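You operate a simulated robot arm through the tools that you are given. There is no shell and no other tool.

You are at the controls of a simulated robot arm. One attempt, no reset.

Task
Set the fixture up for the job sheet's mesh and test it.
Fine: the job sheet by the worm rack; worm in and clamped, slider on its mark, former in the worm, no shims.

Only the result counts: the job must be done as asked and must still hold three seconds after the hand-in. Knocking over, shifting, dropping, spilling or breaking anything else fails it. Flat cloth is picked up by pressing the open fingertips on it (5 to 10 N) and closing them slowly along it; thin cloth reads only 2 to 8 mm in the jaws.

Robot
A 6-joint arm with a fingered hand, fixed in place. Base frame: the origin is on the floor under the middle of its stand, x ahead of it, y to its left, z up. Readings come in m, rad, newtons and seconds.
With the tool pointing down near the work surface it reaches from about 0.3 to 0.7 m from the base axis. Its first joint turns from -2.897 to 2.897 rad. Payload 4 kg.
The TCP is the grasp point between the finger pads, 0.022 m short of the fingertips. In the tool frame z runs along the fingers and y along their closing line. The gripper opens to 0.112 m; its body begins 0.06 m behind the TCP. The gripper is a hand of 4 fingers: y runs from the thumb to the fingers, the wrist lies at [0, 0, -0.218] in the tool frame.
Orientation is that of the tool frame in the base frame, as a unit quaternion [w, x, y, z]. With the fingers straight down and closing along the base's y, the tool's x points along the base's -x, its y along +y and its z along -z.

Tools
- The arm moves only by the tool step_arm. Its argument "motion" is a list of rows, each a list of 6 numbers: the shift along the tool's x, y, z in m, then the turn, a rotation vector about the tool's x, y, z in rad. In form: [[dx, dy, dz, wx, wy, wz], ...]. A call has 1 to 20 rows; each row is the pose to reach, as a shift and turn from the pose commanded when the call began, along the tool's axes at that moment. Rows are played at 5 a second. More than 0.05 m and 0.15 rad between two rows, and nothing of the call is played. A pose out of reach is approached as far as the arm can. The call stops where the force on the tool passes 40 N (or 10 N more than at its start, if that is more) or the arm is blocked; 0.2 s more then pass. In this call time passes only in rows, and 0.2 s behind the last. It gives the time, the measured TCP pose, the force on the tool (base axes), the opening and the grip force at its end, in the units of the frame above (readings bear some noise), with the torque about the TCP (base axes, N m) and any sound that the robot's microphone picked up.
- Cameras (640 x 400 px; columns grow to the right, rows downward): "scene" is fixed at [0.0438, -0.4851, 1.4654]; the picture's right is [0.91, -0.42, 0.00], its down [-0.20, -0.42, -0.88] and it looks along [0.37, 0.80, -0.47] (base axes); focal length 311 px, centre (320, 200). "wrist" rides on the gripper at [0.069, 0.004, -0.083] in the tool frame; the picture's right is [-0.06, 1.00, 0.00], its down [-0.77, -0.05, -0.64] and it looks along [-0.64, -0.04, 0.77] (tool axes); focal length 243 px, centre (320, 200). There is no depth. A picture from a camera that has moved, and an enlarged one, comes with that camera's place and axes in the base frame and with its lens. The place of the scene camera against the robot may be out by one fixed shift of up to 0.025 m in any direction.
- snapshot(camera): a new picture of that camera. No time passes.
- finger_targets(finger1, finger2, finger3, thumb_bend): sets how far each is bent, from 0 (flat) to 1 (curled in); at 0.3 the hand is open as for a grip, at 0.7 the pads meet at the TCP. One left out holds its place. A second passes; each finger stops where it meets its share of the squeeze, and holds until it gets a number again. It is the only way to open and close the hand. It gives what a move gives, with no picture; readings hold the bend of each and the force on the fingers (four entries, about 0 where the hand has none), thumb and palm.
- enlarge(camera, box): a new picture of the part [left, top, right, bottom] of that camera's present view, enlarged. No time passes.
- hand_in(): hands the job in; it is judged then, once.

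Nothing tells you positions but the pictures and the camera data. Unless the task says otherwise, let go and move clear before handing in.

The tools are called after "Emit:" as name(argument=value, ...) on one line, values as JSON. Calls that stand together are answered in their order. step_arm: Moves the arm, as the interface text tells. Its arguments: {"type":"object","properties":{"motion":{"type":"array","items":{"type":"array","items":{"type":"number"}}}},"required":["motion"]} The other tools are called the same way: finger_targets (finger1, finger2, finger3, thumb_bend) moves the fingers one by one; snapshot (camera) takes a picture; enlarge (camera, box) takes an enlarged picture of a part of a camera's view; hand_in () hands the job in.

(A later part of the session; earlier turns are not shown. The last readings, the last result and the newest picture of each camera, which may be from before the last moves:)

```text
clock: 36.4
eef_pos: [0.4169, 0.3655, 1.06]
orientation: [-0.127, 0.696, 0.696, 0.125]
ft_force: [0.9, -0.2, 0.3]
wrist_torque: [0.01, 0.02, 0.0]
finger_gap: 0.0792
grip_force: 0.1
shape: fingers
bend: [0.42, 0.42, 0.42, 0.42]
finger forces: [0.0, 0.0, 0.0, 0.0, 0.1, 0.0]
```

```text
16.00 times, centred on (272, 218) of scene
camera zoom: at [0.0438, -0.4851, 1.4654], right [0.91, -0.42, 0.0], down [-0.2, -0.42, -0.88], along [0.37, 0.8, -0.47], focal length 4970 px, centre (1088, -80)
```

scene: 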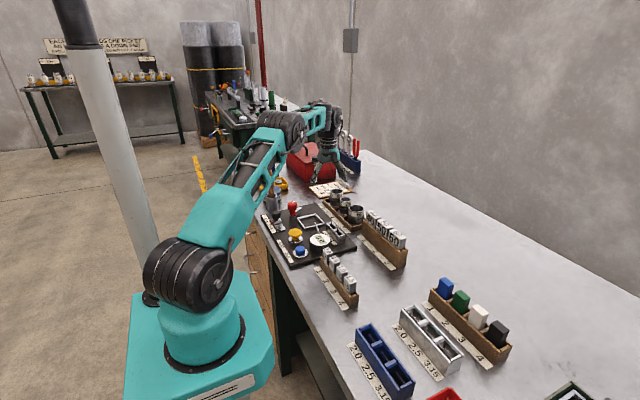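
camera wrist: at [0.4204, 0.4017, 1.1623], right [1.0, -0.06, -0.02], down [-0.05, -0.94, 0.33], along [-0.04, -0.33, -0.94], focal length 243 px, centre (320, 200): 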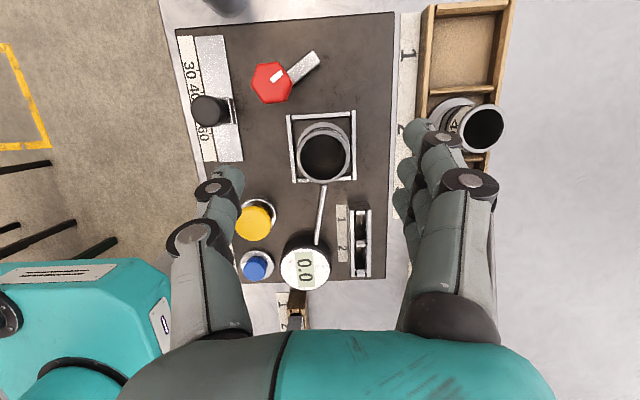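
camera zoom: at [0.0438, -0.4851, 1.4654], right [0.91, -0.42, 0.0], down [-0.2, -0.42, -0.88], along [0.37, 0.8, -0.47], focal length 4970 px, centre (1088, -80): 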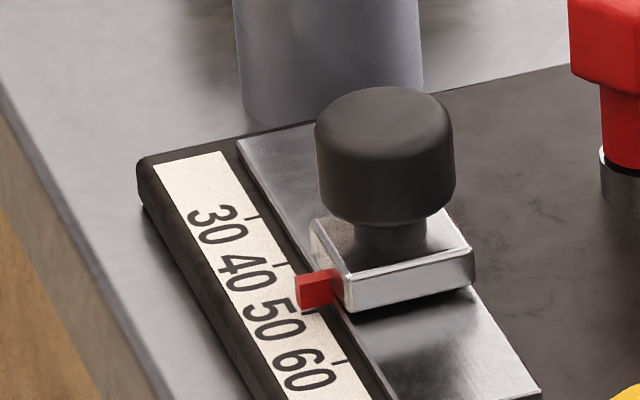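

Slider knob now at y ≈ 0.412, on the 50 mark. Next the clamp: the strap must swing clockwise about 90°, from +32° round to over the worm's flange. I'll untilt the hand and turn it back, because it needs a yaw of about 210° (camera direction) for the first grasp of the red knob.

Emit:
step_arm(motion=[[0, 0, 0, 0, -0.12, 0], [0, 0, 0, 0, -0.24, 0], [0, 0, 0, 0, -0.36, 0]])

Emit:
step_arm(motion=[[0.005, -0.004, 0, 0, 0, -0.14], [0.01, -0.008, 0, 0, 0, -0.28], [0.015, -0.012, 0, 0, 0, -0.42], [0.02, -0.016, 0, 0, 0, -0.56], [0.025, -0.02, 0, 0, 0, -0.7], [0.03, -0.024, 0, 0, 0, -0.84], [0.035, -0.028, 0, 0, 0, -0.98], [0.04, -0.032, 0, 0, 0, -1.12], [0.045, -0.036, 0, 0, 0, -1.26], [0.05, -0.04, 0, 0, 0, -1.4], [0.055, -0.043, 0, 0, 0, -1.54], [0.06, -0.0455, 0, 0, 0, -1.68], [0.0675, -0.0455, 0, 0, 0, -1.82], [0.0675, -0.0455, 0, 0, 0, -1.96], [0.0675, -0.0455, 0, 0, 0, -2.094]])

Emit:
snapshot(camera="wrist")

```text
clock: 37.2
eef_pos: [0.4163, 0.3651, 1.0612]
orientation: [0.001, 0.707, 0.708, -0.001]
ft_force: [0.8, 0.4, 0.2]
wrist_torque: [-0.02, 0.0, 0.0]
finger_gap: 0.0793
grip_force: 0.1
shape: fingers
bend: [0.42, 0.42, 0.42, 0.42]
finger forces: [0.0, 0.0, 0.0, 0.0, 0.1, 0.0]
```

```text
clock: 40.4
eef_pos: [0.3688, 0.4328, 1.0602]
orientation: [0.0, -0.26, 0.966, 0.0]
ft_force: [0.5, 0.0, 0.1]
wrist_torque: [0.0, -0.01, -0.01]
finger_gap: 0.0794
grip_force: 0.0
shape: fingers
bend: [0.42, 0.42, 0.42, 0.42]
finger forces: [0.1, 0.0, 0.0, 0.0, 0.1, 0.1]
```

```text
taken
camera wrist: at [0.3072, 0.4021, 1.1436], right [-0.45, 0.89, 0.0], down [0.69, 0.34, 0.64], along [0.57, 0.29, -0.77], focal length 243 px, centre (320, 200)
```

wrist: 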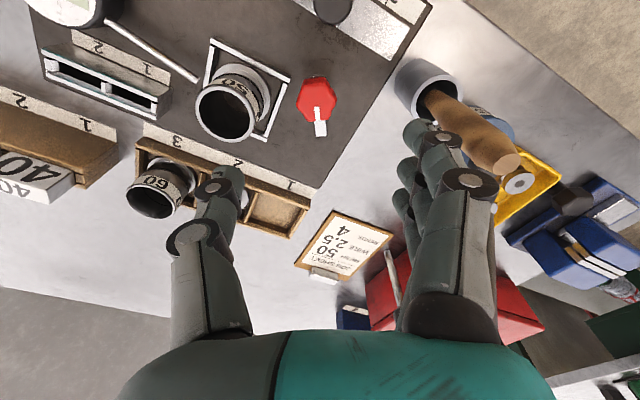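

Emit:
enlarge(camera="wrist", box=[240, 40, 400, 160])

Emit:
enlarge(camera="scene", box=[275, 190, 315, 220])

```text
3.33 times, centred on (320, 100) of wrist
camera zoom: at [0.3072, 0.4021, 1.1436], right [-0.45, 0.89, 0.0], down [0.69, 0.34, 0.64], along [0.57, 0.29, -0.77], focal length 809 px, centre (320, 533)
```

zoom: 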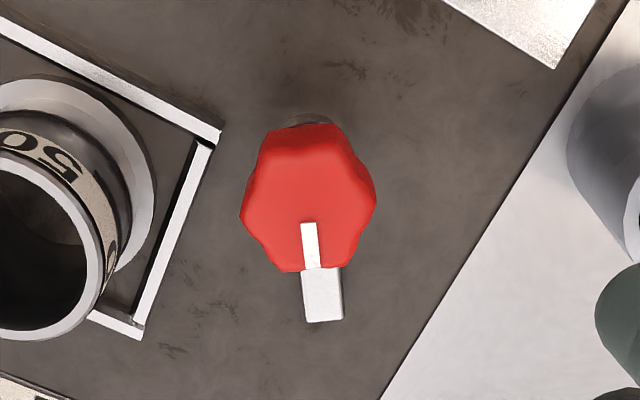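

```text
13.33 times, centred on (295, 205) of scene
camera zoom: at [0.0438, -0.4851, 1.4654], right [0.91, -0.42, 0.0], down [-0.2, -0.42, -0.88], along [0.37, 0.8, -0.47], focal length 4141 px, centre (653, 133)
```

zoom: 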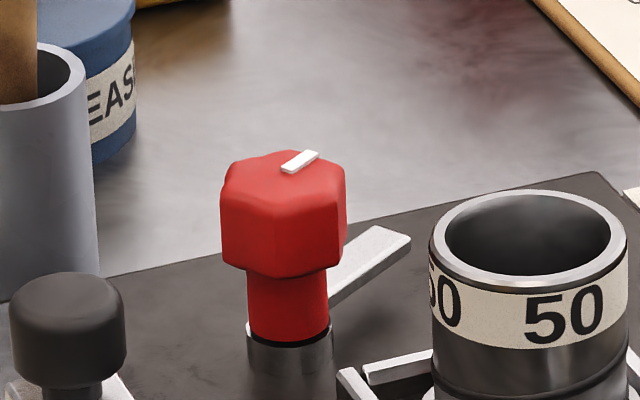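

The knob is centred at about (0.372, 0.432), with its top at z ≈ 0.918. I'll set a narrower opening and descend partway over it.

Emit:
finger_targets(finger1=0.46, finger2=0.46, finger3=0.46, thumb_bend=0.46)

Emit:
step_arm(motion=[[-0.002, -0.001, 0.03, 0, 0, 0], [-0.0023, -0.002, 0.07, 0, 0, 0], [-0.0023, -0.002, 0.1, 0, 0, 0]])

Emit:
snapshot(camera="wrist")

Emit:
enlarge(camera="scene", box=[260, 170, 340, 230])

```text
clock: 41.4
eef_pos: [0.3695, 0.4317, 1.06]
orientation: [0.0, -0.259, 0.966, 0.0]
ft_force: [-0.2, 0.3, -0.4]
wrist_torque: [-0.03, 0.0, 0.02]
finger_gap: 0.0695
grip_force: 0.1
shape: fingers
bend: [0.46, 0.46, 0.46, 0.46]
finger forces: [0.1, 0.0, 0.0, 0.1, 0.0, 0.0]
```

```text
clock: 42.2
eef_pos: [0.3735, 0.4313, 0.9587]
orientation: [0.0, -0.259, 0.966, 0.0]
ft_force: [0.6, 0.4, 0.9]
wrist_torque: [0.02, -0.02, 0.03]
finger_gap: 0.0695
grip_force: 0.0
shape: fingers
bend: [0.46, 0.46, 0.46, 0.46]
finger forces: [0.0, 0.0, 0.0, 0.0, 0.0, 0.1]
```

```text
taken
camera wrist: at [0.3105, 0.4016, 1.0432], right [-0.44, 0.9, 0.0], down [0.69, 0.34, 0.64], along [0.58, 0.29, -0.77], focal length 243 px, centre (320, 200)
```

wrist: 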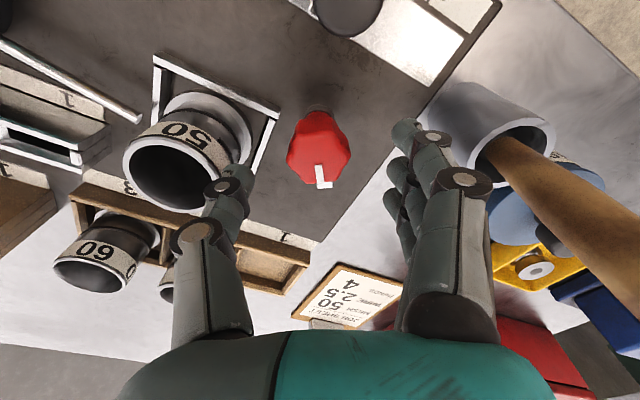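

```text
6.67 times, centred on (300, 200) of scene
camera zoom: at [0.0438, -0.4851, 1.4654], right [0.91, -0.42, 0.0], down [-0.2, -0.42, -0.88], along [0.37, 0.8, -0.47], focal length 2071 px, centre (453, 200)
```

zoom: 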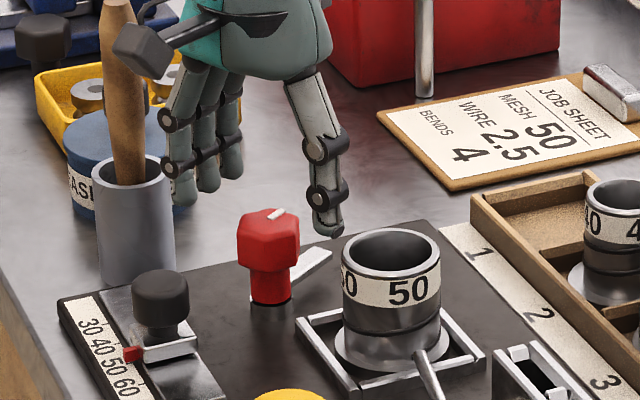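

At this opening the thumb would come down too close to the worm. I'll narrow the opening before descending.

Emit:
finger_targets(finger1=0.54, finger2=0.54, finger3=0.54, thumb_bend=0.54)

Emit:
snapshot(camera="wrist")

Emit:
enlarge(camera="scene", box=[260, 170, 340, 230])

```text
clock: 43.2
eef_pos: [0.3734, 0.4319, 0.96]
orientation: [-0.001, -0.259, 0.966, 0.0]
ft_force: [0.1, 0.4, -0.3]
wrist_torque: [-0.02, 0.02, -0.01]
finger_gap: 0.0471
grip_force: 0.0
shape: fingers
bend: [0.54, 0.54, 0.54, 0.54]
finger forces: [0.0, 0.0, 0.0, 0.0, 0.0, 0.0]
```

```text
taken
camera wrist: at [0.3105, 0.4017, 1.0434], right [-0.44, 0.9, 0.0], down [0.69, 0.34, 0.64], along [0.58, 0.29, -0.77], focal length 243 px, centre (320, 200)
```

wrist: 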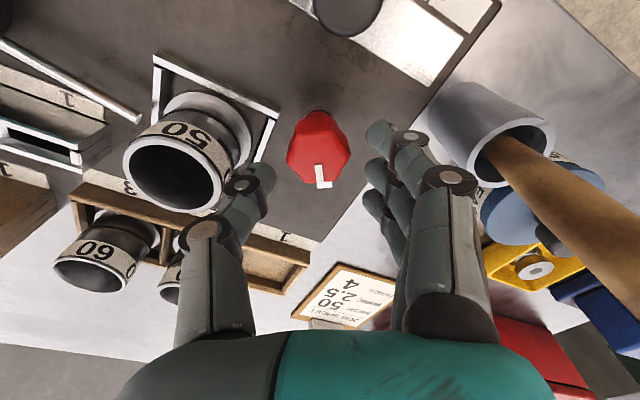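

```text
6.67 times, centred on (300, 200) of scene
camera zoom: at [0.0438, -0.4851, 1.4654], right [0.91, -0.42, 0.0], down [-0.2, -0.42, -0.88], along [0.37, 0.8, -0.47], focal length 2071 px, centre (453, 200)
```

zoom: 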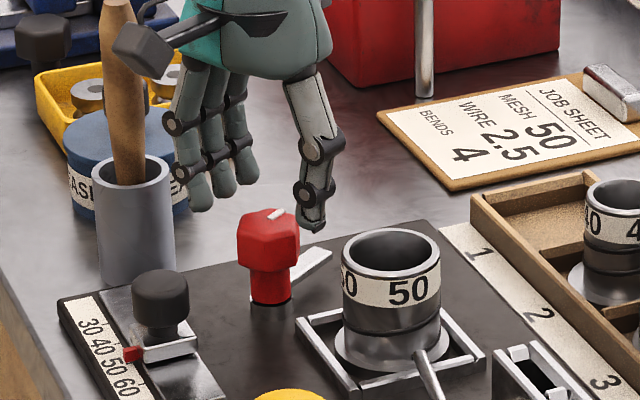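

Emit:
step_arm(motion=[[0.0005, 0, 0.014, 0, 0, 0], [0.001, 0, 0.028, 0, 0, 0]])

Emit:
snapshot(camera="wrist")

Emit:
enlarge(camera="scene", box=[270, 180, 330, 225])

```text
clock: 43.8
eef_pos: [0.3718, 0.4326, 0.9334]
orientation: [0.0, -0.258, 0.966, 0.001]
ft_force: [0.2, 0.5, -0.4]
wrist_torque: [-0.02, -0.02, -0.02]
finger_gap: 0.0472
grip_force: 0.0
shape: fingers
bend: [0.54, 0.54, 0.54, 0.54]
finger forces: [0.0, 0.0, 0.0, 0.1, 0.1, 0.0]
```

```text
taken
camera wrist: at [0.3088, 0.4013, 1.0161], right [-0.44, 0.9, 0.0], down [0.69, 0.34, 0.64], along [0.58, 0.29, -0.77], focal length 243 px, centre (320, 200)
```

wrist: 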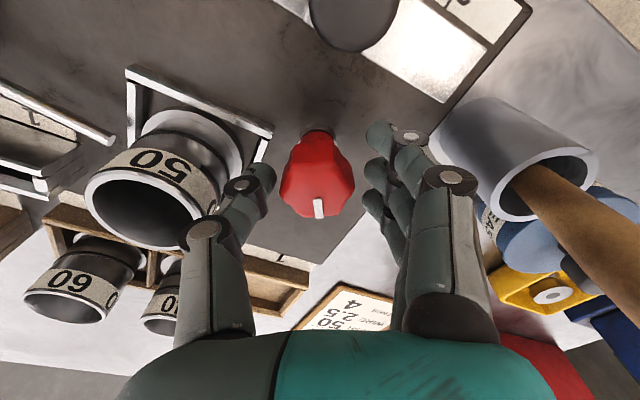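

```text
8.89 times, centred on (300, 202) of scene
camera zoom: at [0.0438, -0.4851, 1.4654], right [0.91, -0.42, 0.0], down [-0.2, -0.42, -0.88], along [0.37, 0.8, -0.47], focal length 2761 px, centre (498, 178)
```

zoom: 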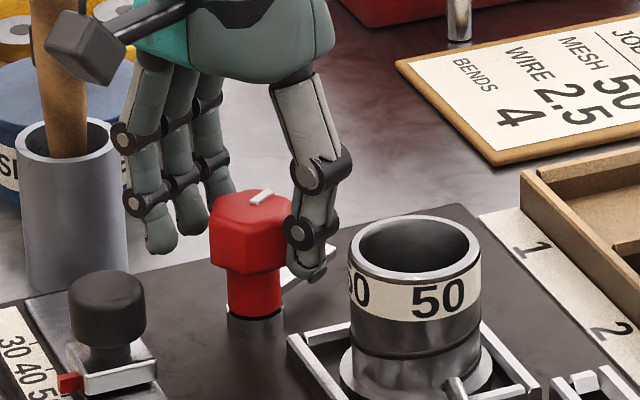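

Thumb and fingers straddle the knob with the worm clear. I'll descend the last 21 mm and close on the knob.

Emit:
step_arm(motion=[[0, 0, 0.01, 0, 0, 0], [0, 0, 0.021, 0, 0, 0]])

Emit:
enlarge(camera="scene", box=[270, 180, 330, 225])

Emit:
snapshot(camera="wrist")

```text
clock: 44.4
eef_pos: [0.3719, 0.4321, 0.9116]
orientation: [0.0, -0.258, 0.966, 0.0]
ft_force: [-0.5, 0.2, 0.5]
wrist_torque: [0.0, 0.02, 0.0]
finger_gap: 0.0474
grip_force: 0.0
shape: fingers
bend: [0.54, 0.54, 0.54, 0.54]
finger forces: [0.0, 0.1, 0.1, 0.0, 0.0, 0.0]
```

```text
8.89 times, centred on (300, 202) of scene
camera zoom: at [0.0438, -0.4851, 1.4654], right [0.91, -0.42, 0.0], down [-0.2, -0.42, -0.88], along [0.37, 0.8, -0.47], focal length 2761 px, centre (498, 178)
```

zoom: 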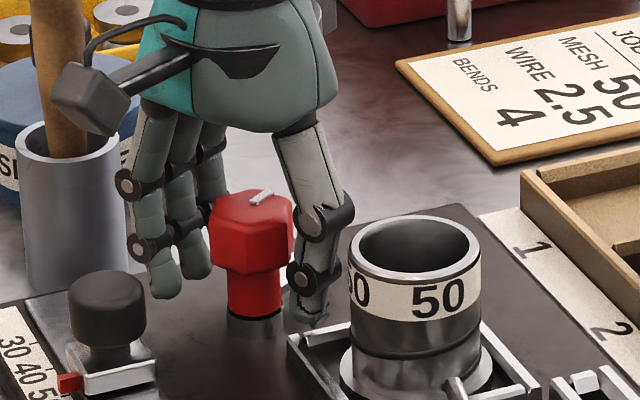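

```text
taken
camera wrist: at [0.3091, 0.4006, 0.9953], right [-0.44, 0.9, 0.0], down [0.69, 0.34, 0.64], along [0.58, 0.29, -0.77], focal length 243 px, centre (320, 200)
```

wrist: 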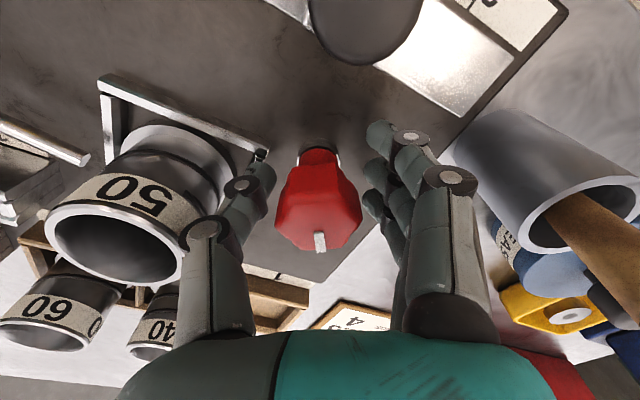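

Emit:
finger_targets(finger1=0.75, finger2=0.75, finger3=0.75, thumb_bend=0.75)

Emit:
snapshot(camera="wrist")

Emit:
enlarge(camera="scene", box=[270, 180, 330, 225])

```text
clock: 45.4
eef_pos: [0.3711, 0.4294, 0.9115]
orientation: [-0.002, -0.259, 0.966, -0.001]
ft_force: [4.0, -7.4, -14.1]
wrist_torque: [0.08, 0.07, -0.01]
finger_gap: 0.0118
grip_force: 13.6
shape: fingers
bend: [0.75, 0.68, 0.74, 0.66]
finger forces: [0.9, 6.0, 2.3, 0.0, 16.9, 0.0]
```

```text
taken
camera wrist: at [0.3092, 0.4003, 0.9948], right [-0.44, 0.9, 0.0], down [0.69, 0.34, 0.64], along [0.57, 0.28, -0.77], focal length 243 px, centre (320, 200)
```

wrist: 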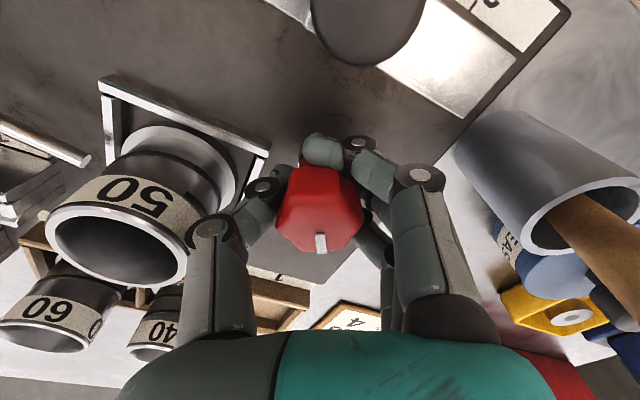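

```text
8.89 times, centred on (300, 202) of scene
camera zoom: at [0.0438, -0.4851, 1.4654], right [0.91, -0.42, 0.0], down [-0.2, -0.42, -0.88], along [0.37, 0.8, -0.47], focal length 2761 px, centre (498, 178)
```

zoom: 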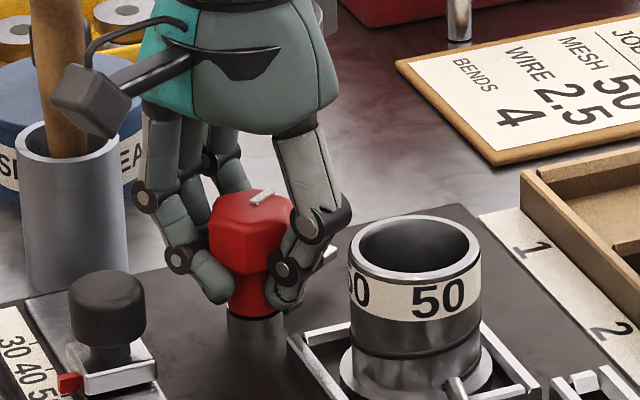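

The knob is well caged in the fingers. I'll turn clockwise by 45° about the vertical.

Emit:
step_arm(motion=[[0, 0, 0, 0, 0, 0.1], [0, 0, 0, 0, 0, 0.2], [0, 0, 0, 0, 0, 0.3], [0, 0, 0, 0, 0, 0.4], [0, 0, 0, 0, 0, 0.5], [0, 0, 0, 0, 0, 0.6], [0, 0, 0, 0, 0, 0.7], [0, 0, 0, 0, 0, 0.785]])

Emit:
snapshot(camera="wrist")

Emit:
enlarge(camera="scene", box=[270, 180, 330, 225])

```text
clock: 47.2
eef_pos: [0.3715, 0.4305, 0.911]
orientation: [0.0, 0.131, 0.991, 0.0]
ft_force: [-2.3, -6.7, -9.4]
wrist_torque: [0.12, 0.0, 0.05]
finger_gap: 0.0116
grip_force: 11.7
shape: fingers
bend: [0.75, 0.68, 0.75, 0.66]
finger forces: [1.0, 6.6, 0.1, 0.0, 15.5, 0.0]
```

```text
taken
camera wrist: at [0.306, 0.4541, 0.9946], right [0.32, 0.95, 0.0], down [0.73, -0.25, 0.64], along [0.61, -0.21, -0.77], focal length 243 px, centre (320, 200)
```

wrist: 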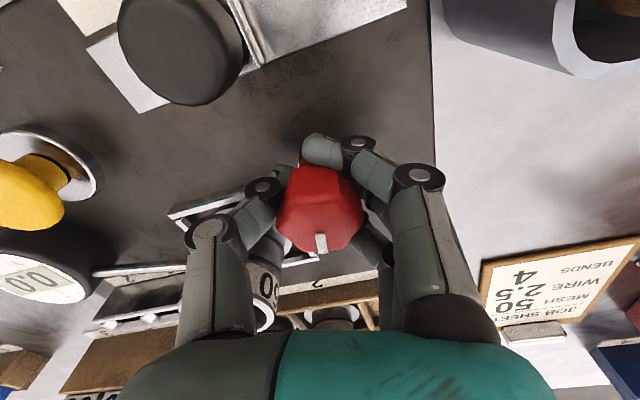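

```text
8.89 times, centred on (300, 202) of scene
camera zoom: at [0.0438, -0.4851, 1.4654], right [0.91, -0.42, 0.0], down [-0.2, -0.42, -0.88], along [0.37, 0.8, -0.47], focal length 2761 px, centre (498, 178)
```

zoom: 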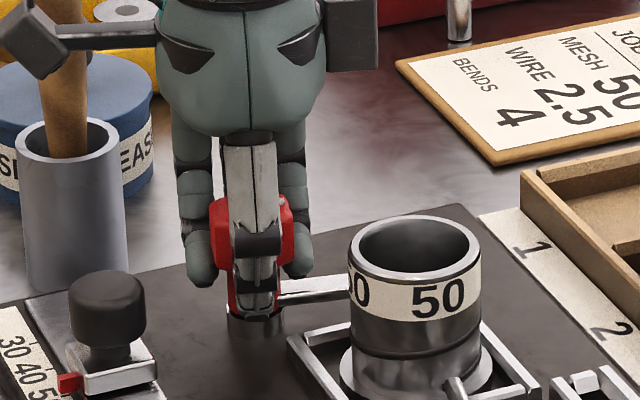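

The knob turned with the hand and the strap now points along +x. I'll open, swing the hand back about 40° in place, and regrasp for the second half.

Emit:
finger_targets(finger1=0.54, finger2=0.54, finger3=0.54, thumb_bend=0.54)

Emit:
step_arm(motion=[[0, 0, 0, 0, 0, -0.12], [0, 0, 0, 0, 0, -0.24], [0, 0, 0, 0, 0, -0.36], [0, 0, 0, 0, 0, -0.48], [0, 0, 0, 0, 0, -0.6], [0, 0, 0, 0, 0, -0.7]])

Emit:
snapshot(camera="wrist")

Emit:
enlarge(camera="scene", box=[270, 180, 330, 225])

```text
clock: 48.2
eef_pos: [0.3726, 0.4315, 0.9101]
orientation: [0.0, 0.13, 0.991, 0.0]
ft_force: [-0.2, -0.4, -0.7]
wrist_torque: [0.0, -0.01, 0.02]
finger_gap: 0.0456
grip_force: 0.1
shape: fingers
bend: [0.54, 0.54, 0.54, 0.54]
finger forces: [0.0, 0.0, 0.0, 0.0, 0.0, 0.0]
```

```text
clock: 49.6
eef_pos: [0.3728, 0.4309, 0.9122]
orientation: [0.0, -0.218, 0.976, 0.001]
ft_force: [0.4, 0.3, 0.7]
wrist_torque: [0.02, -0.01, 0.04]
finger_gap: 0.0457
grip_force: 0.0
shape: fingers
bend: [0.54, 0.54, 0.54, 0.54]
finger forces: [0.0, 0.0, 0.1, 0.0, 0.1, 0.1]
```

```text
taken
camera wrist: at [0.3074, 0.4064, 0.9947], right [-0.37, 0.93, 0.0], down [0.71, 0.28, 0.64], along [0.6, 0.24, -0.77], focal length 243 px, centre (320, 200)
```

wrist: 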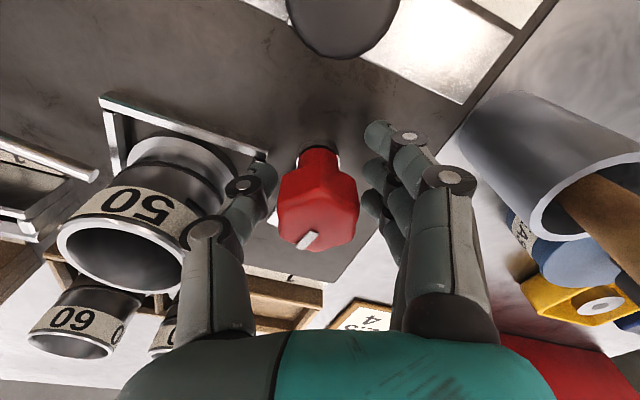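

```text
8.89 times, centred on (300, 202) of scene
camera zoom: at [0.0438, -0.4851, 1.4654], right [0.91, -0.42, 0.0], down [-0.2, -0.42, -0.88], along [0.37, 0.8, -0.47], focal length 2761 px, centre (498, 178)
```

zoom: 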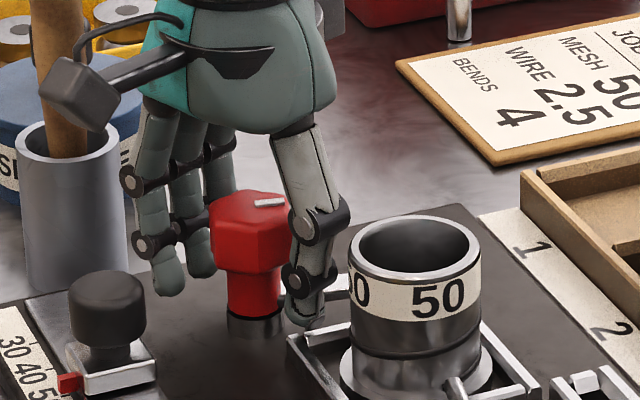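

Emit:
finger_targets(finger1=0.75, finger2=0.75, finger3=0.75, thumb_bend=0.75)

Emit:
step_arm(motion=[[0, 0, 0, 0, 0, 0.1], [0, 0, 0, 0, 0, 0.2], [0, 0, 0, 0, 0, 0.3], [0, 0, 0, 0, 0, 0.4], [0, 0, 0, 0, 0, 0.5], [0, 0, 0, 0, 0, 0.6], [0, 0, 0, 0, 0, 0.7], [0, 0, 0, 0, 0, 0.785]])

Emit:
snapshot(camera="wrist")

Emit:
enlarge(camera="scene", box=[270, 180, 330, 225])

```text
clock: 50.6
eef_pos: [0.3713, 0.4314, 0.9112]
orientation: [-0.001, -0.217, 0.976, 0.0]
ft_force: [3.9, -8.1, -12.5]
wrist_torque: [0.07, 0.03, 0.02]
finger_gap: 0.0116
grip_force: 11.6
shape: fingers
bend: [0.75, 0.68, 0.74, 0.66]
finger forces: [0.3, 5.9, 1.5, 0.0, 16.4, 0.0]
```

```text
clock: 52.4
eef_pos: [0.372, 0.4315, 0.911]
orientation: [0.0, 0.173, 0.985, 0.0]
ft_force: [5.3, -7.6, -16.5]
wrist_torque: [0.13, -0.06, 0.02]
finger_gap: 0.0116
grip_force: 13.0
shape: fingers
bend: [0.75, 0.68, 0.74, 0.66]
finger forces: [0.3, 6.3, 3.9, 0.1, 14.3, 0.0]
```

```text
taken
camera wrist: at [0.3082, 0.4598, 0.9946], right [0.4, 0.92, 0.0], down [0.7, -0.31, 0.64], along [0.59, -0.26, -0.77], focal length 243 px, centre (320, 200)
```

wrist: 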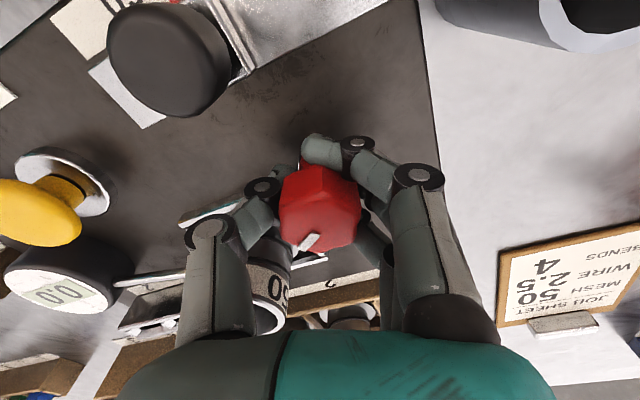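

```text
8.89 times, centred on (300, 202) of scene
camera zoom: at [0.0438, -0.4851, 1.4654], right [0.91, -0.42, 0.0], down [-0.2, -0.42, -0.88], along [0.37, 0.8, -0.47], focal length 2761 px, centre (498, 178)
```

zoom: 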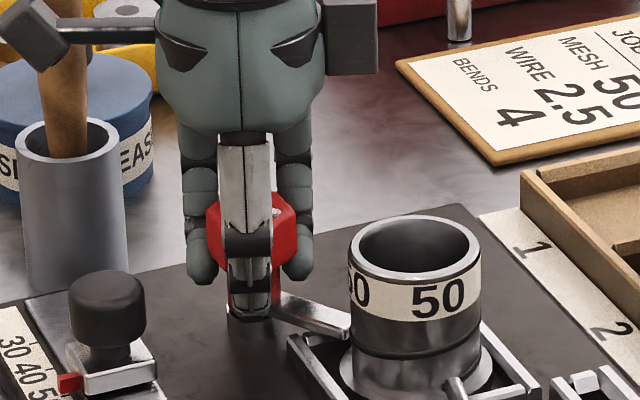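

The strap now points at the worm. I'll open the hand, lift clear and inspect the clamp.

Emit:
finger_targets(finger1=0.54, finger2=0.54, finger3=0.54, thumb_bend=0.54)

Emit:
step_arm(motion=[[0, 0, -0.02, 0, 0, 0], [0, 0, -0.06, 0, 0, 0], [0, 0, -0.1, 0, 0, 0], [0, 0, -0.14, 0, 0, 0], [0.03, 0, -0.15, 0, 0, 0]])

Emit:
snapshot(camera="wrist")

Emit:
enlarge(camera="wrist", box=[230, 60, 390, 180])

Emit:
enlarge(camera="scene", box=[280, 190, 340, 230])

```text
clock: 53.4
eef_pos: [0.3718, 0.4311, 0.9133]
orientation: [0.0, 0.172, 0.985, 0.0]
ft_force: [0.7, 0.5, -0.4]
wrist_torque: [0.02, 0.02, -0.01]
finger_gap: 0.0459
grip_force: 0.1
shape: fingers
bend: [0.54, 0.54, 0.54, 0.54]
finger forces: [0.1, 0.0, 0.0, 0.1, 0.0, 0.1]
```

```text
clock: 54.6
eef_pos: [0.3441, 0.4427, 1.0623]
orientation: [0.0, 0.173, 0.985, 0.001]
ft_force: [-0.6, 0.1, 0.3]
wrist_torque: [0.02, 0.01, 0.0]
finger_gap: 0.0462
grip_force: 0.1
shape: fingers
bend: [0.54, 0.54, 0.54, 0.54]
finger forces: [0.1, 0.1, 0.1, 0.1, 0.0, 0.0]
```

```text
taken
camera wrist: at [0.2805, 0.4704, 1.1452], right [0.4, 0.92, 0.0], down [0.7, -0.31, 0.64], along [0.59, -0.26, -0.77], focal length 243 px, centre (320, 200)
```

wrist: 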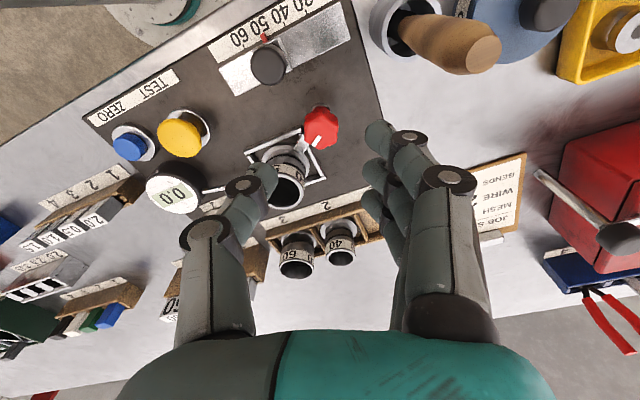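

```text
3.33 times, centred on (310, 120) of wrist
camera zoom: at [0.2805, 0.4704, 1.1452], right [0.4, 0.92, 0.0], down [0.7, -0.31, 0.64], along [0.59, -0.26, -0.77], focal length 809 px, centre (353, 467)
```

zoom: 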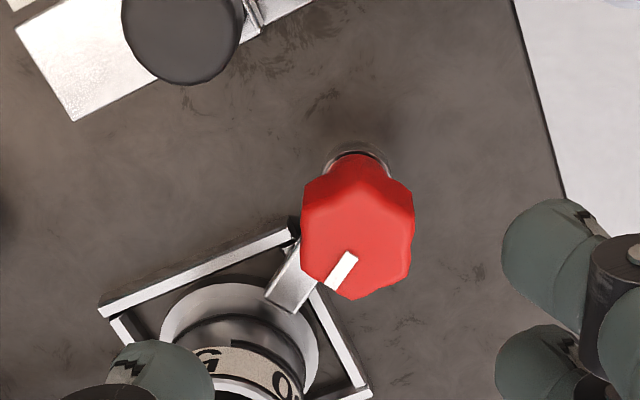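

```text
10.00 times, centred on (310, 210) of scene
camera zoom: at [0.0438, -0.4851, 1.4654], right [0.91, -0.42, 0.0], down [-0.2, -0.42, -0.88], along [0.37, 0.8, -0.47], focal length 3106 px, centre (420, 100)
```

zoom: 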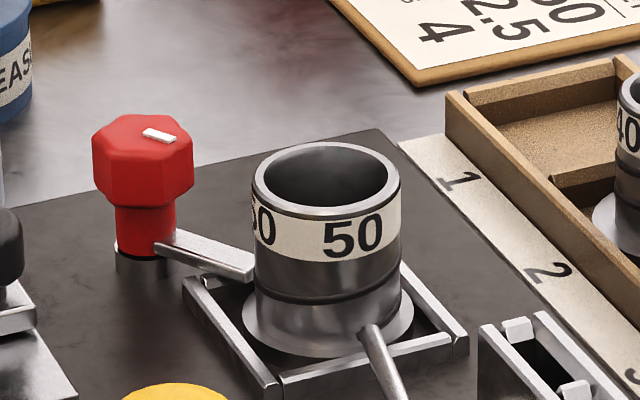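

The strap overlaps the worm's flange and points at the worm's centre (−56°, about 88–90° of turn). Next the former: I'll move over towards the former rack and look at it.

Emit:
step_arm(motion=[[-0.028, -0.026, -0.003, 0, 0, -0.06], [-0.056, -0.051, -0.006, 0, 0, -0.12], [-0.084, -0.077, -0.009, 0, 0, -0.18], [-0.112, -0.103, -0.012, 0, 0, -0.24], [-0.14, -0.129, -0.015, 0, 0, -0.3], [-0.1687, -0.1544, -0.018, 0, 0, -0.35]])

Emit:
finger_targets(finger1=0.3, finger2=0.3, finger3=0.3, thumb_bend=0.3)

Emit:
snapshot(camera="wrist")

Emit:
enlarge(camera="wrist", box=[220, 100, 420, 250])

```text
clock: 56.0
eef_pos: [0.4503, 0.2384, 1.0799]
orientation: [-0.001, -0.003, 1.0, 0.001]
ft_force: [0.3, 1.4, -0.3]
wrist_torque: [-0.01, 0.03, 0.02]
finger_gap: 0.0459
grip_force: 0.1
shape: fingers
bend: [0.54, 0.54, 0.54, 0.54]
finger forces: [0.0, 0.0, 0.0, 0.0, 0.0, 0.0]
```

```text
clock: 57.0
eef_pos: [0.4519, 0.239, 1.0784]
orientation: [0.0, -0.001, 1.0, 0.0]
ft_force: [-0.1, -0.3, -0.1]
wrist_torque: [0.02, -0.01, 0.02]
finger_gap: 0.1126
grip_force: 0.0
shape: fingers
bend: [0.3, 0.3, 0.3, 0.3]
finger forces: [0.0, 0.1, 0.1, 0.1, 0.1, 0.0]
```

```text
taken
camera wrist: at [0.3817, 0.2435, 1.1623], right [0.06, 1.0, 0.0], down [0.77, -0.05, 0.64], along [0.64, -0.04, -0.77], focal length 243 px, centre (320, 200)
```

wrist: 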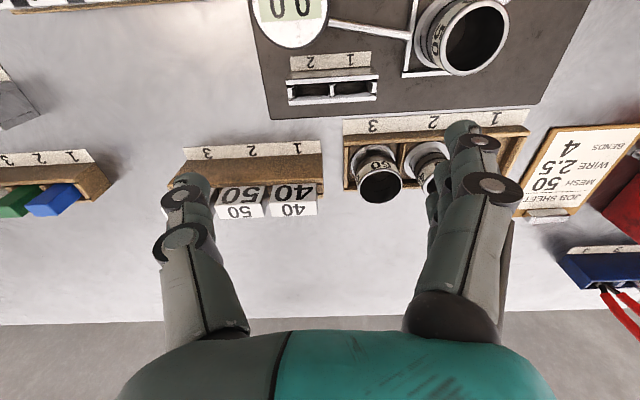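

```text
2.67 times, centred on (320, 175) of wrist
camera zoom: at [0.3817, 0.2435, 1.1623], right [0.06, 1.0, 0.0], down [0.77, -0.05, 0.64], along [0.64, -0.04, -0.77], focal length 647 px, centre (320, 267)
```

zoom: 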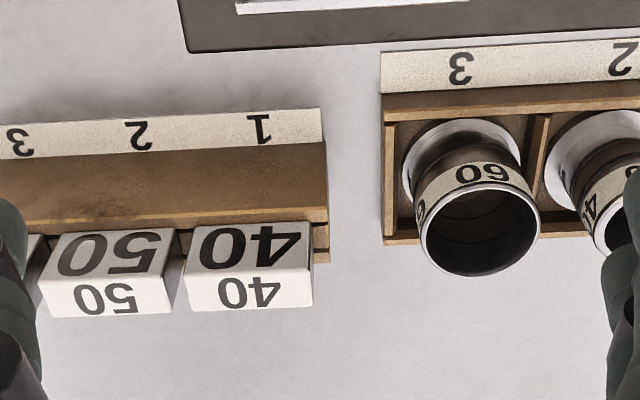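

Emit:
step_arm(motion=[[0, -0.03, 0, 0, 0, 0], [0, -0.06, 0, 0, 0, 0], [0, -0.09, 0, 0, 0, 0]])

Emit:
snapshot(camera="wrist")

Emit:
enlarge(camera="wrist", box=[220, 100, 420, 250])

Emit:
enlarge(camera="scene", box=[350, 190, 420, 280])

```text
clock: 57.8
eef_pos: [0.4498, 0.148, 1.0791]
orientation: [0.001, -0.002, 1.0, 0.0]
ft_force: [-0.1, -0.4, -0.5]
wrist_torque: [0.04, 0.0, -0.01]
finger_gap: 0.1128
grip_force: 0.0
shape: fingers
bend: [0.3, 0.3, 0.3, 0.3]
finger forces: [0.0, 0.0, 0.1, 0.0, 0.0, 0.1]
```

```text
taken
camera wrist: at [0.3808, 0.1525, 1.163], right [0.06, 1.0, 0.0], down [0.77, -0.05, 0.64], along [0.64, -0.04, -0.77], focal length 243 px, centre (320, 200)
```

wrist: 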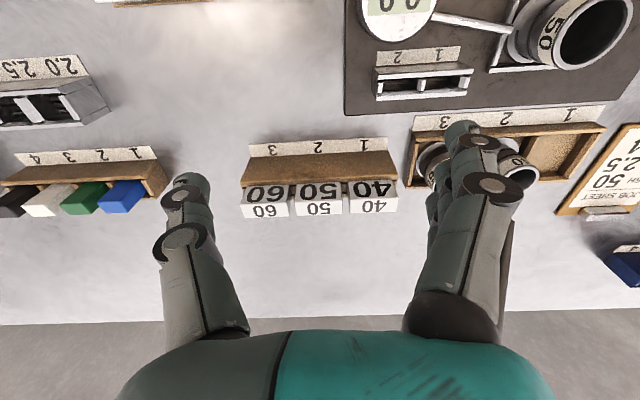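

```text
2.67 times, centred on (320, 175) of wrist
camera zoom: at [0.3808, 0.1525, 1.163], right [0.06, 1.0, 0.0], down [0.77, -0.05, 0.64], along [0.64, -0.04, -0.77], focal length 647 px, centre (320, 267)
```

zoom: 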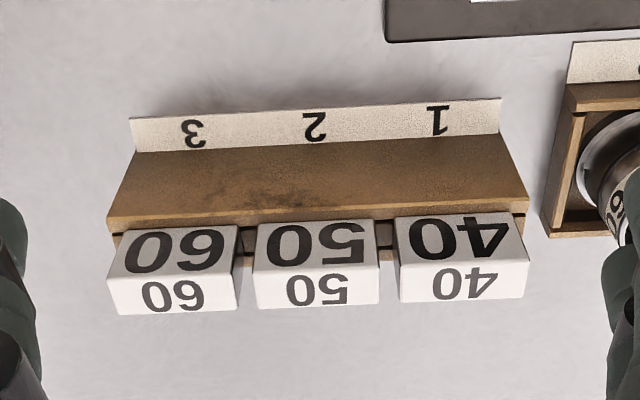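

```text
4.44 times, centred on (385, 235) of scene
camera zoom: at [0.0438, -0.4851, 1.4654], right [0.91, -0.42, 0.0], down [-0.2, -0.42, -0.88], along [0.37, 0.8, -0.47], focal length 1380 px, centre (31, 44)
```

zoom: 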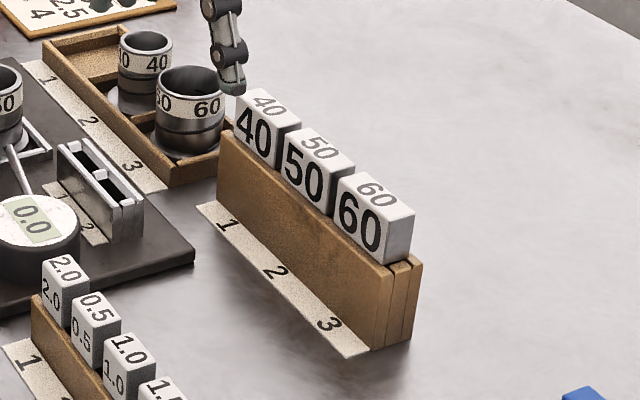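

Former 50 is a labelled head, about 52 × 18 mm and 37 mm tall, standing on the rack with its top centred at about (0.566, 0.1405, 0.956). I'll turn the hand to close along x, which pinches its 18 mm thickness, and move above it.

Emit:
step_arm(motion=[[0, 0, 0, 0, 0, 0.14], [-0.01, 0, 0, 0, 0, 0.28], [-0.02, 0, 0, 0, 0, 0.42], [-0.03, 0, 0, 0, 0, 0.56], [-0.04, -0.002, 0, 0, 0, 0.7], [-0.05, -0.004, 0, 0, 0, 0.84], [-0.06, -0.006, 0, 0, 0, 0.98], [-0.07, -0.0075, 0, 0, 0, 1.12], [-0.08, -0.0075, 0.005, 0, 0, 1.26], [-0.095, -0.0075, 0.01, 0, 0, 1.4], [-0.116, -0.0075, 0.02, 0, 0, 1.5]])

Emit:
snapshot(camera="wrist")

Emit:
enlarge(camera="wrist", box=[230, 50, 410, 190])

```text
clock: 60.2
eef_pos: [0.5669, 0.1416, 1.0601]
orientation: [0.0, 0.682, 0.732, 0.0]
ft_force: [-0.1, 0.1, 0.5]
wrist_torque: [0.02, -0.01, 0.0]
finger_gap: 0.1129
grip_force: 0.0
shape: fingers
bend: [0.3, 0.3, 0.3, 0.3]
finger forces: [0.0, 0.1, 0.0, 0.1, 0.0, 0.0]
```

```text
taken
camera wrist: at [0.5657, 0.2115, 1.1437], right [1.0, 0.01, 0.0], down [0.01, -0.77, 0.64], along [0.01, -0.64, -0.77], focal length 243 px, centre (320, 200)
```

wrist: 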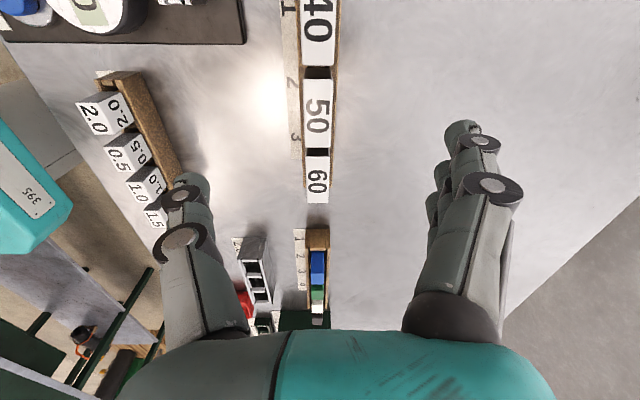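

```text
2.86 times, centred on (320, 120) of wrist
camera zoom: at [0.5657, 0.2115, 1.1437], right [1.0, 0.01, 0.0], down [0.01, -0.77, 0.64], along [0.01, -0.64, -0.77], focal length 693 px, centre (320, 429)
```

zoom: 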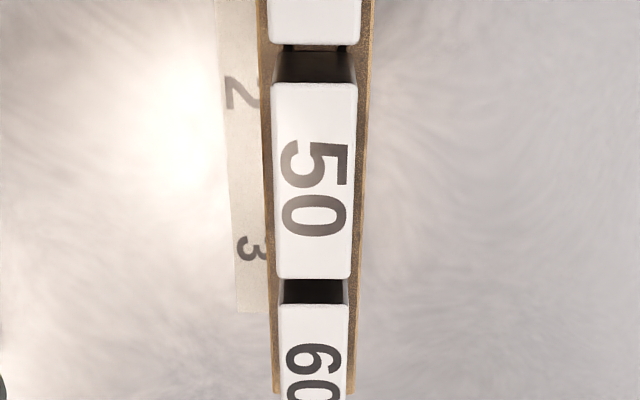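

Emit:
finger_targets(finger1=0.46, finger2=0.46, finger3=0.46, thumb_bend=0.46)

Emit:
step_arm(motion=[[-0.0012, -0.002, 0.03, 0, 0, 0.07], [-0.0012, -0.002, 0.06, 0, 0, 0.07], [-0.0012, -0.002, 0.085, 0, 0, 0.07]])

Emit:
snapshot(camera="wrist")

Emit:
enlarge(camera="scene", box=[340, 170, 430, 250])

```text
clock: 61.2
eef_pos: [0.5673, 0.1416, 1.06]
orientation: [0.0, 0.68, 0.733, 0.0]
ft_force: [0.2, -0.6, -0.4]
wrist_torque: [0.0, -0.02, 0.01]
finger_gap: 0.0696
grip_force: 0.1
shape: fingers
bend: [0.46, 0.46, 0.46, 0.46]
finger forces: [0.0, 0.1, 0.0, 0.0, 0.1, 0.1]
```

```text
clock: 62.0
eef_pos: [0.5639, 0.1413, 0.9743]
orientation: [0.001, 0.705, 0.709, 0.0]
ft_force: [-0.1, 0.1, 0.6]
wrist_torque: [-0.01, 0.0, -0.03]
finger_gap: 0.0692
grip_force: 0.0
shape: fingers
bend: [0.46, 0.46, 0.46, 0.46]
finger forces: [0.1, 0.0, 0.0, 0.1, 0.0, 0.0]
```

```text
taken
camera wrist: at [0.5675, 0.2107, 1.0576], right [1.0, -0.06, 0.0], down [-0.05, -0.77, 0.64], along [-0.04, -0.64, -0.77], focal length 243 px, centre (320, 200)
```

wrist: 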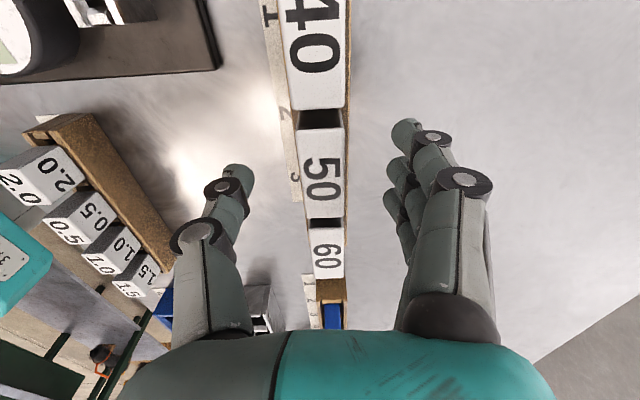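

```text
5.00 times, centred on (385, 210) of scene
camera zoom: at [0.0438, -0.4851, 1.4654], right [0.91, -0.42, 0.0], down [-0.2, -0.42, -0.88], along [0.37, 0.8, -0.47], focal length 1553 px, centre (-5, 150)
```

zoom: 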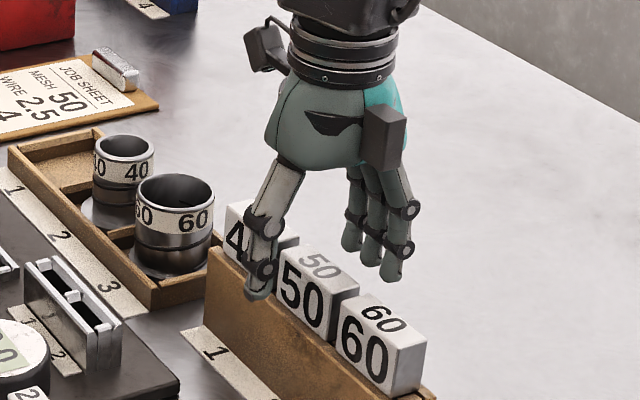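

Aligned on former 50. I'll descend to grip height (TCP z≈0.946) and close gently.

Emit:
step_arm(motion=[[-0.001, 0.0006, 0.014, 0, 0, 0], [-0.001, 0.0006, 0.028, 0, 0, 0]])

Emit:
snapshot(camera="wrist")

Emit:
enlarge(camera="scene", box=[340, 170, 430, 250])

```text
clock: 62.6
eef_pos: [0.5656, 0.1388, 0.9469]
orientation: [0.0, 0.705, 0.709, 0.001]
ft_force: [0.3, -0.3, -0.5]
wrist_torque: [0.03, -0.02, -0.01]
finger_gap: 0.0692
grip_force: 0.1
shape: fingers
bend: [0.46, 0.46, 0.46, 0.46]
finger forces: [0.1, 0.0, 0.1, 0.1, 0.1, 0.0]
```

```text
taken
camera wrist: at [0.5685, 0.2093, 1.0304], right [1.0, -0.06, 0.0], down [-0.05, -0.77, 0.64], along [-0.04, -0.64, -0.77], focal length 243 px, centre (320, 200)
```

wrist: 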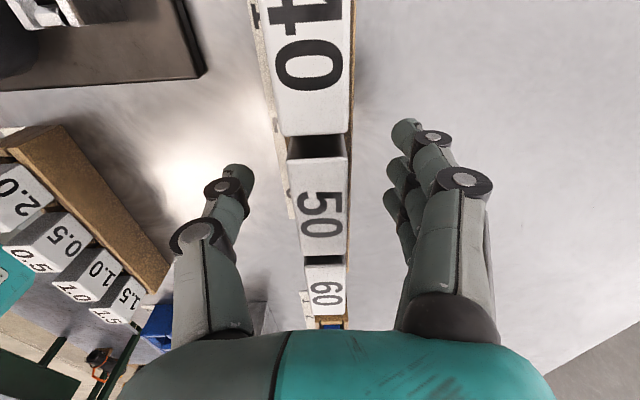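

```text
5.00 times, centred on (385, 210) of scene
camera zoom: at [0.0438, -0.4851, 1.4654], right [0.91, -0.42, 0.0], down [-0.2, -0.42, -0.88], along [0.37, 0.8, -0.47], focal length 1553 px, centre (-5, 150)
```

zoom: 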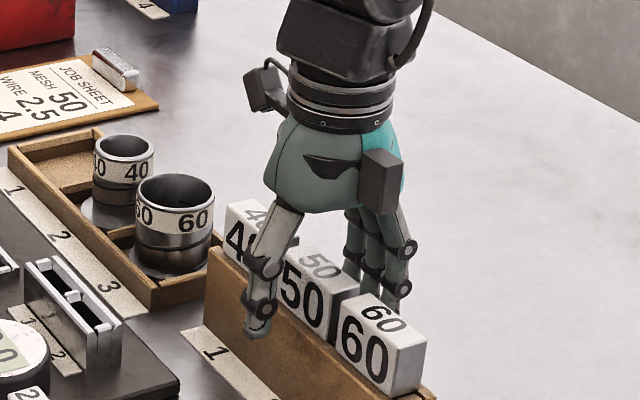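

Emit:
finger_targets(finger1=0.58, finger2=0.58, finger3=0.58, thumb_bend=0.58)

Emit:
finger_targets(finger1=0.75, finger2=0.75, finger3=0.75, thumb_bend=0.75)

Emit:
snapshot(camera="wrist")

Emit:
enlarge(camera="scene", box=[340, 170, 430, 250])

```text
clock: 63.6
eef_pos: [0.5652, 0.1403, 0.9481]
orientation: [0.0, 0.705, 0.709, 0.0]
ft_force: [0.1, 0.7, 0.3]
wrist_torque: [0.0, -0.01, 0.02]
finger_gap: 0.0392
grip_force: 0.1
shape: fingers
bend: [0.57, 0.57, 0.57, 0.57]
finger forces: [0.0, 0.0, 0.0, 0.1, 0.0, 0.0]
```

```text
clock: 64.6
eef_pos: [0.5648, 0.1397, 0.9471]
orientation: [0.001, 0.705, 0.709, 0.0]
ft_force: [0.2, -0.9, -0.1]
wrist_torque: [-0.03, -0.01, 0.02]
finger_gap: 0.0222
grip_force: 16.9
shape: fingers
bend: [0.72, 0.72, 0.72, 0.66]
finger forces: [5.7, 5.7, 5.5, 0.0, 17.1, 0.0]
```

```text
taken
camera wrist: at [0.5684, 0.2094, 1.0306], right [1.0, -0.06, 0.0], down [-0.05, -0.77, 0.64], along [-0.04, -0.64, -0.77], focal length 243 px, centre (320, 200)
```

wrist: 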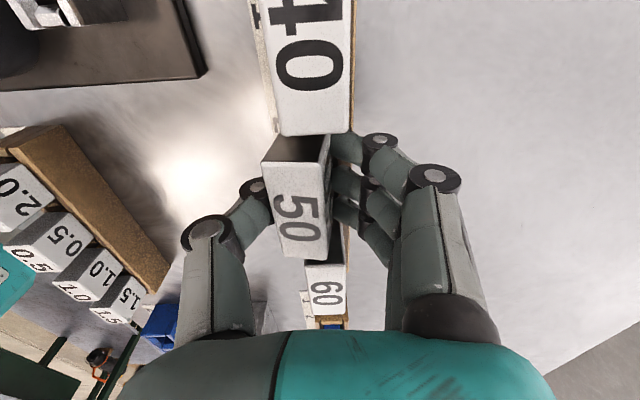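

```text
5.00 times, centred on (385, 210) of scene
camera zoom: at [0.0438, -0.4851, 1.4654], right [0.91, -0.42, 0.0], down [-0.2, -0.42, -0.88], along [0.37, 0.8, -0.47], focal length 1553 px, centre (-5, 150)
```

zoom: 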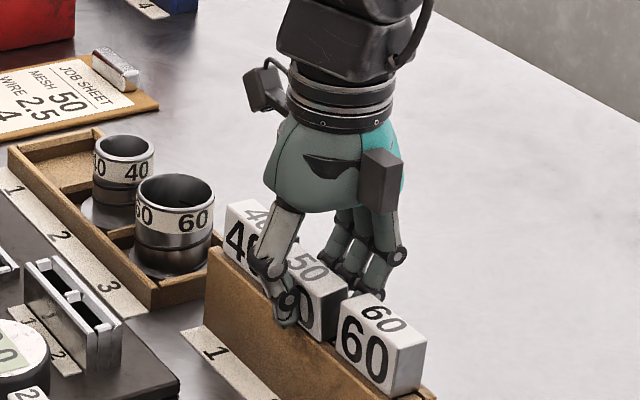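

The former leaned a little as the fingers closed. Let me look closer before lifting.

Emit:
enlarge(camera="wrist", box=[230, 110, 410, 280])

Emit:
enlarge(camera="scene", box=[370, 195, 430, 250])

```text
2.35 times, centred on (320, 195) of wrist
camera zoom: at [0.5684, 0.2094, 1.0306], right [1.0, -0.06, 0.0], down [-0.05, -0.77, 0.64], along [-0.04, -0.64, -0.77], focal length 571 px, centre (320, 212)
```

zoom: 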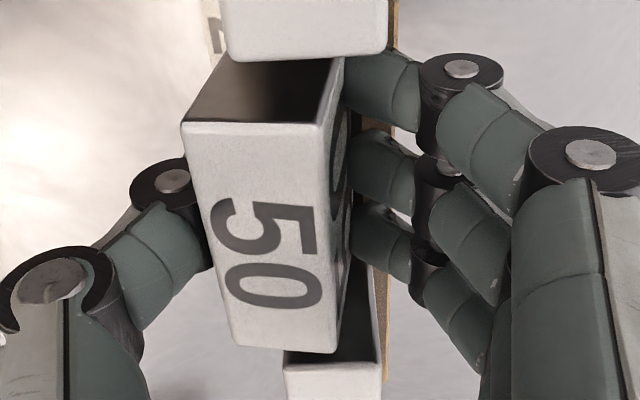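

```text
7.27 times, centred on (400, 222) of scene
camera zoom: at [0.0438, -0.4851, 1.4654], right [0.91, -0.42, 0.0], down [-0.2, -0.42, -0.88], along [0.37, 0.8, -0.47], focal length 2259 px, centre (-262, 36)
```

zoom: 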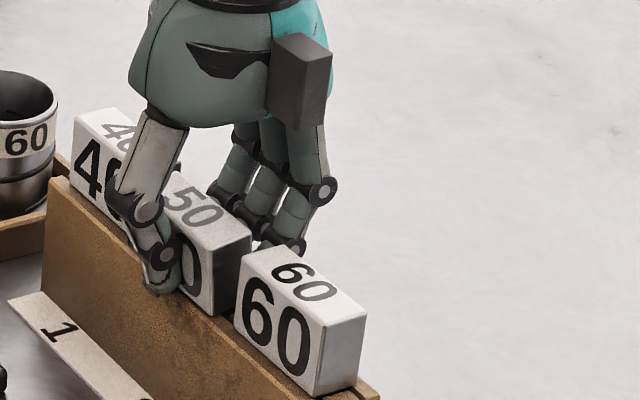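

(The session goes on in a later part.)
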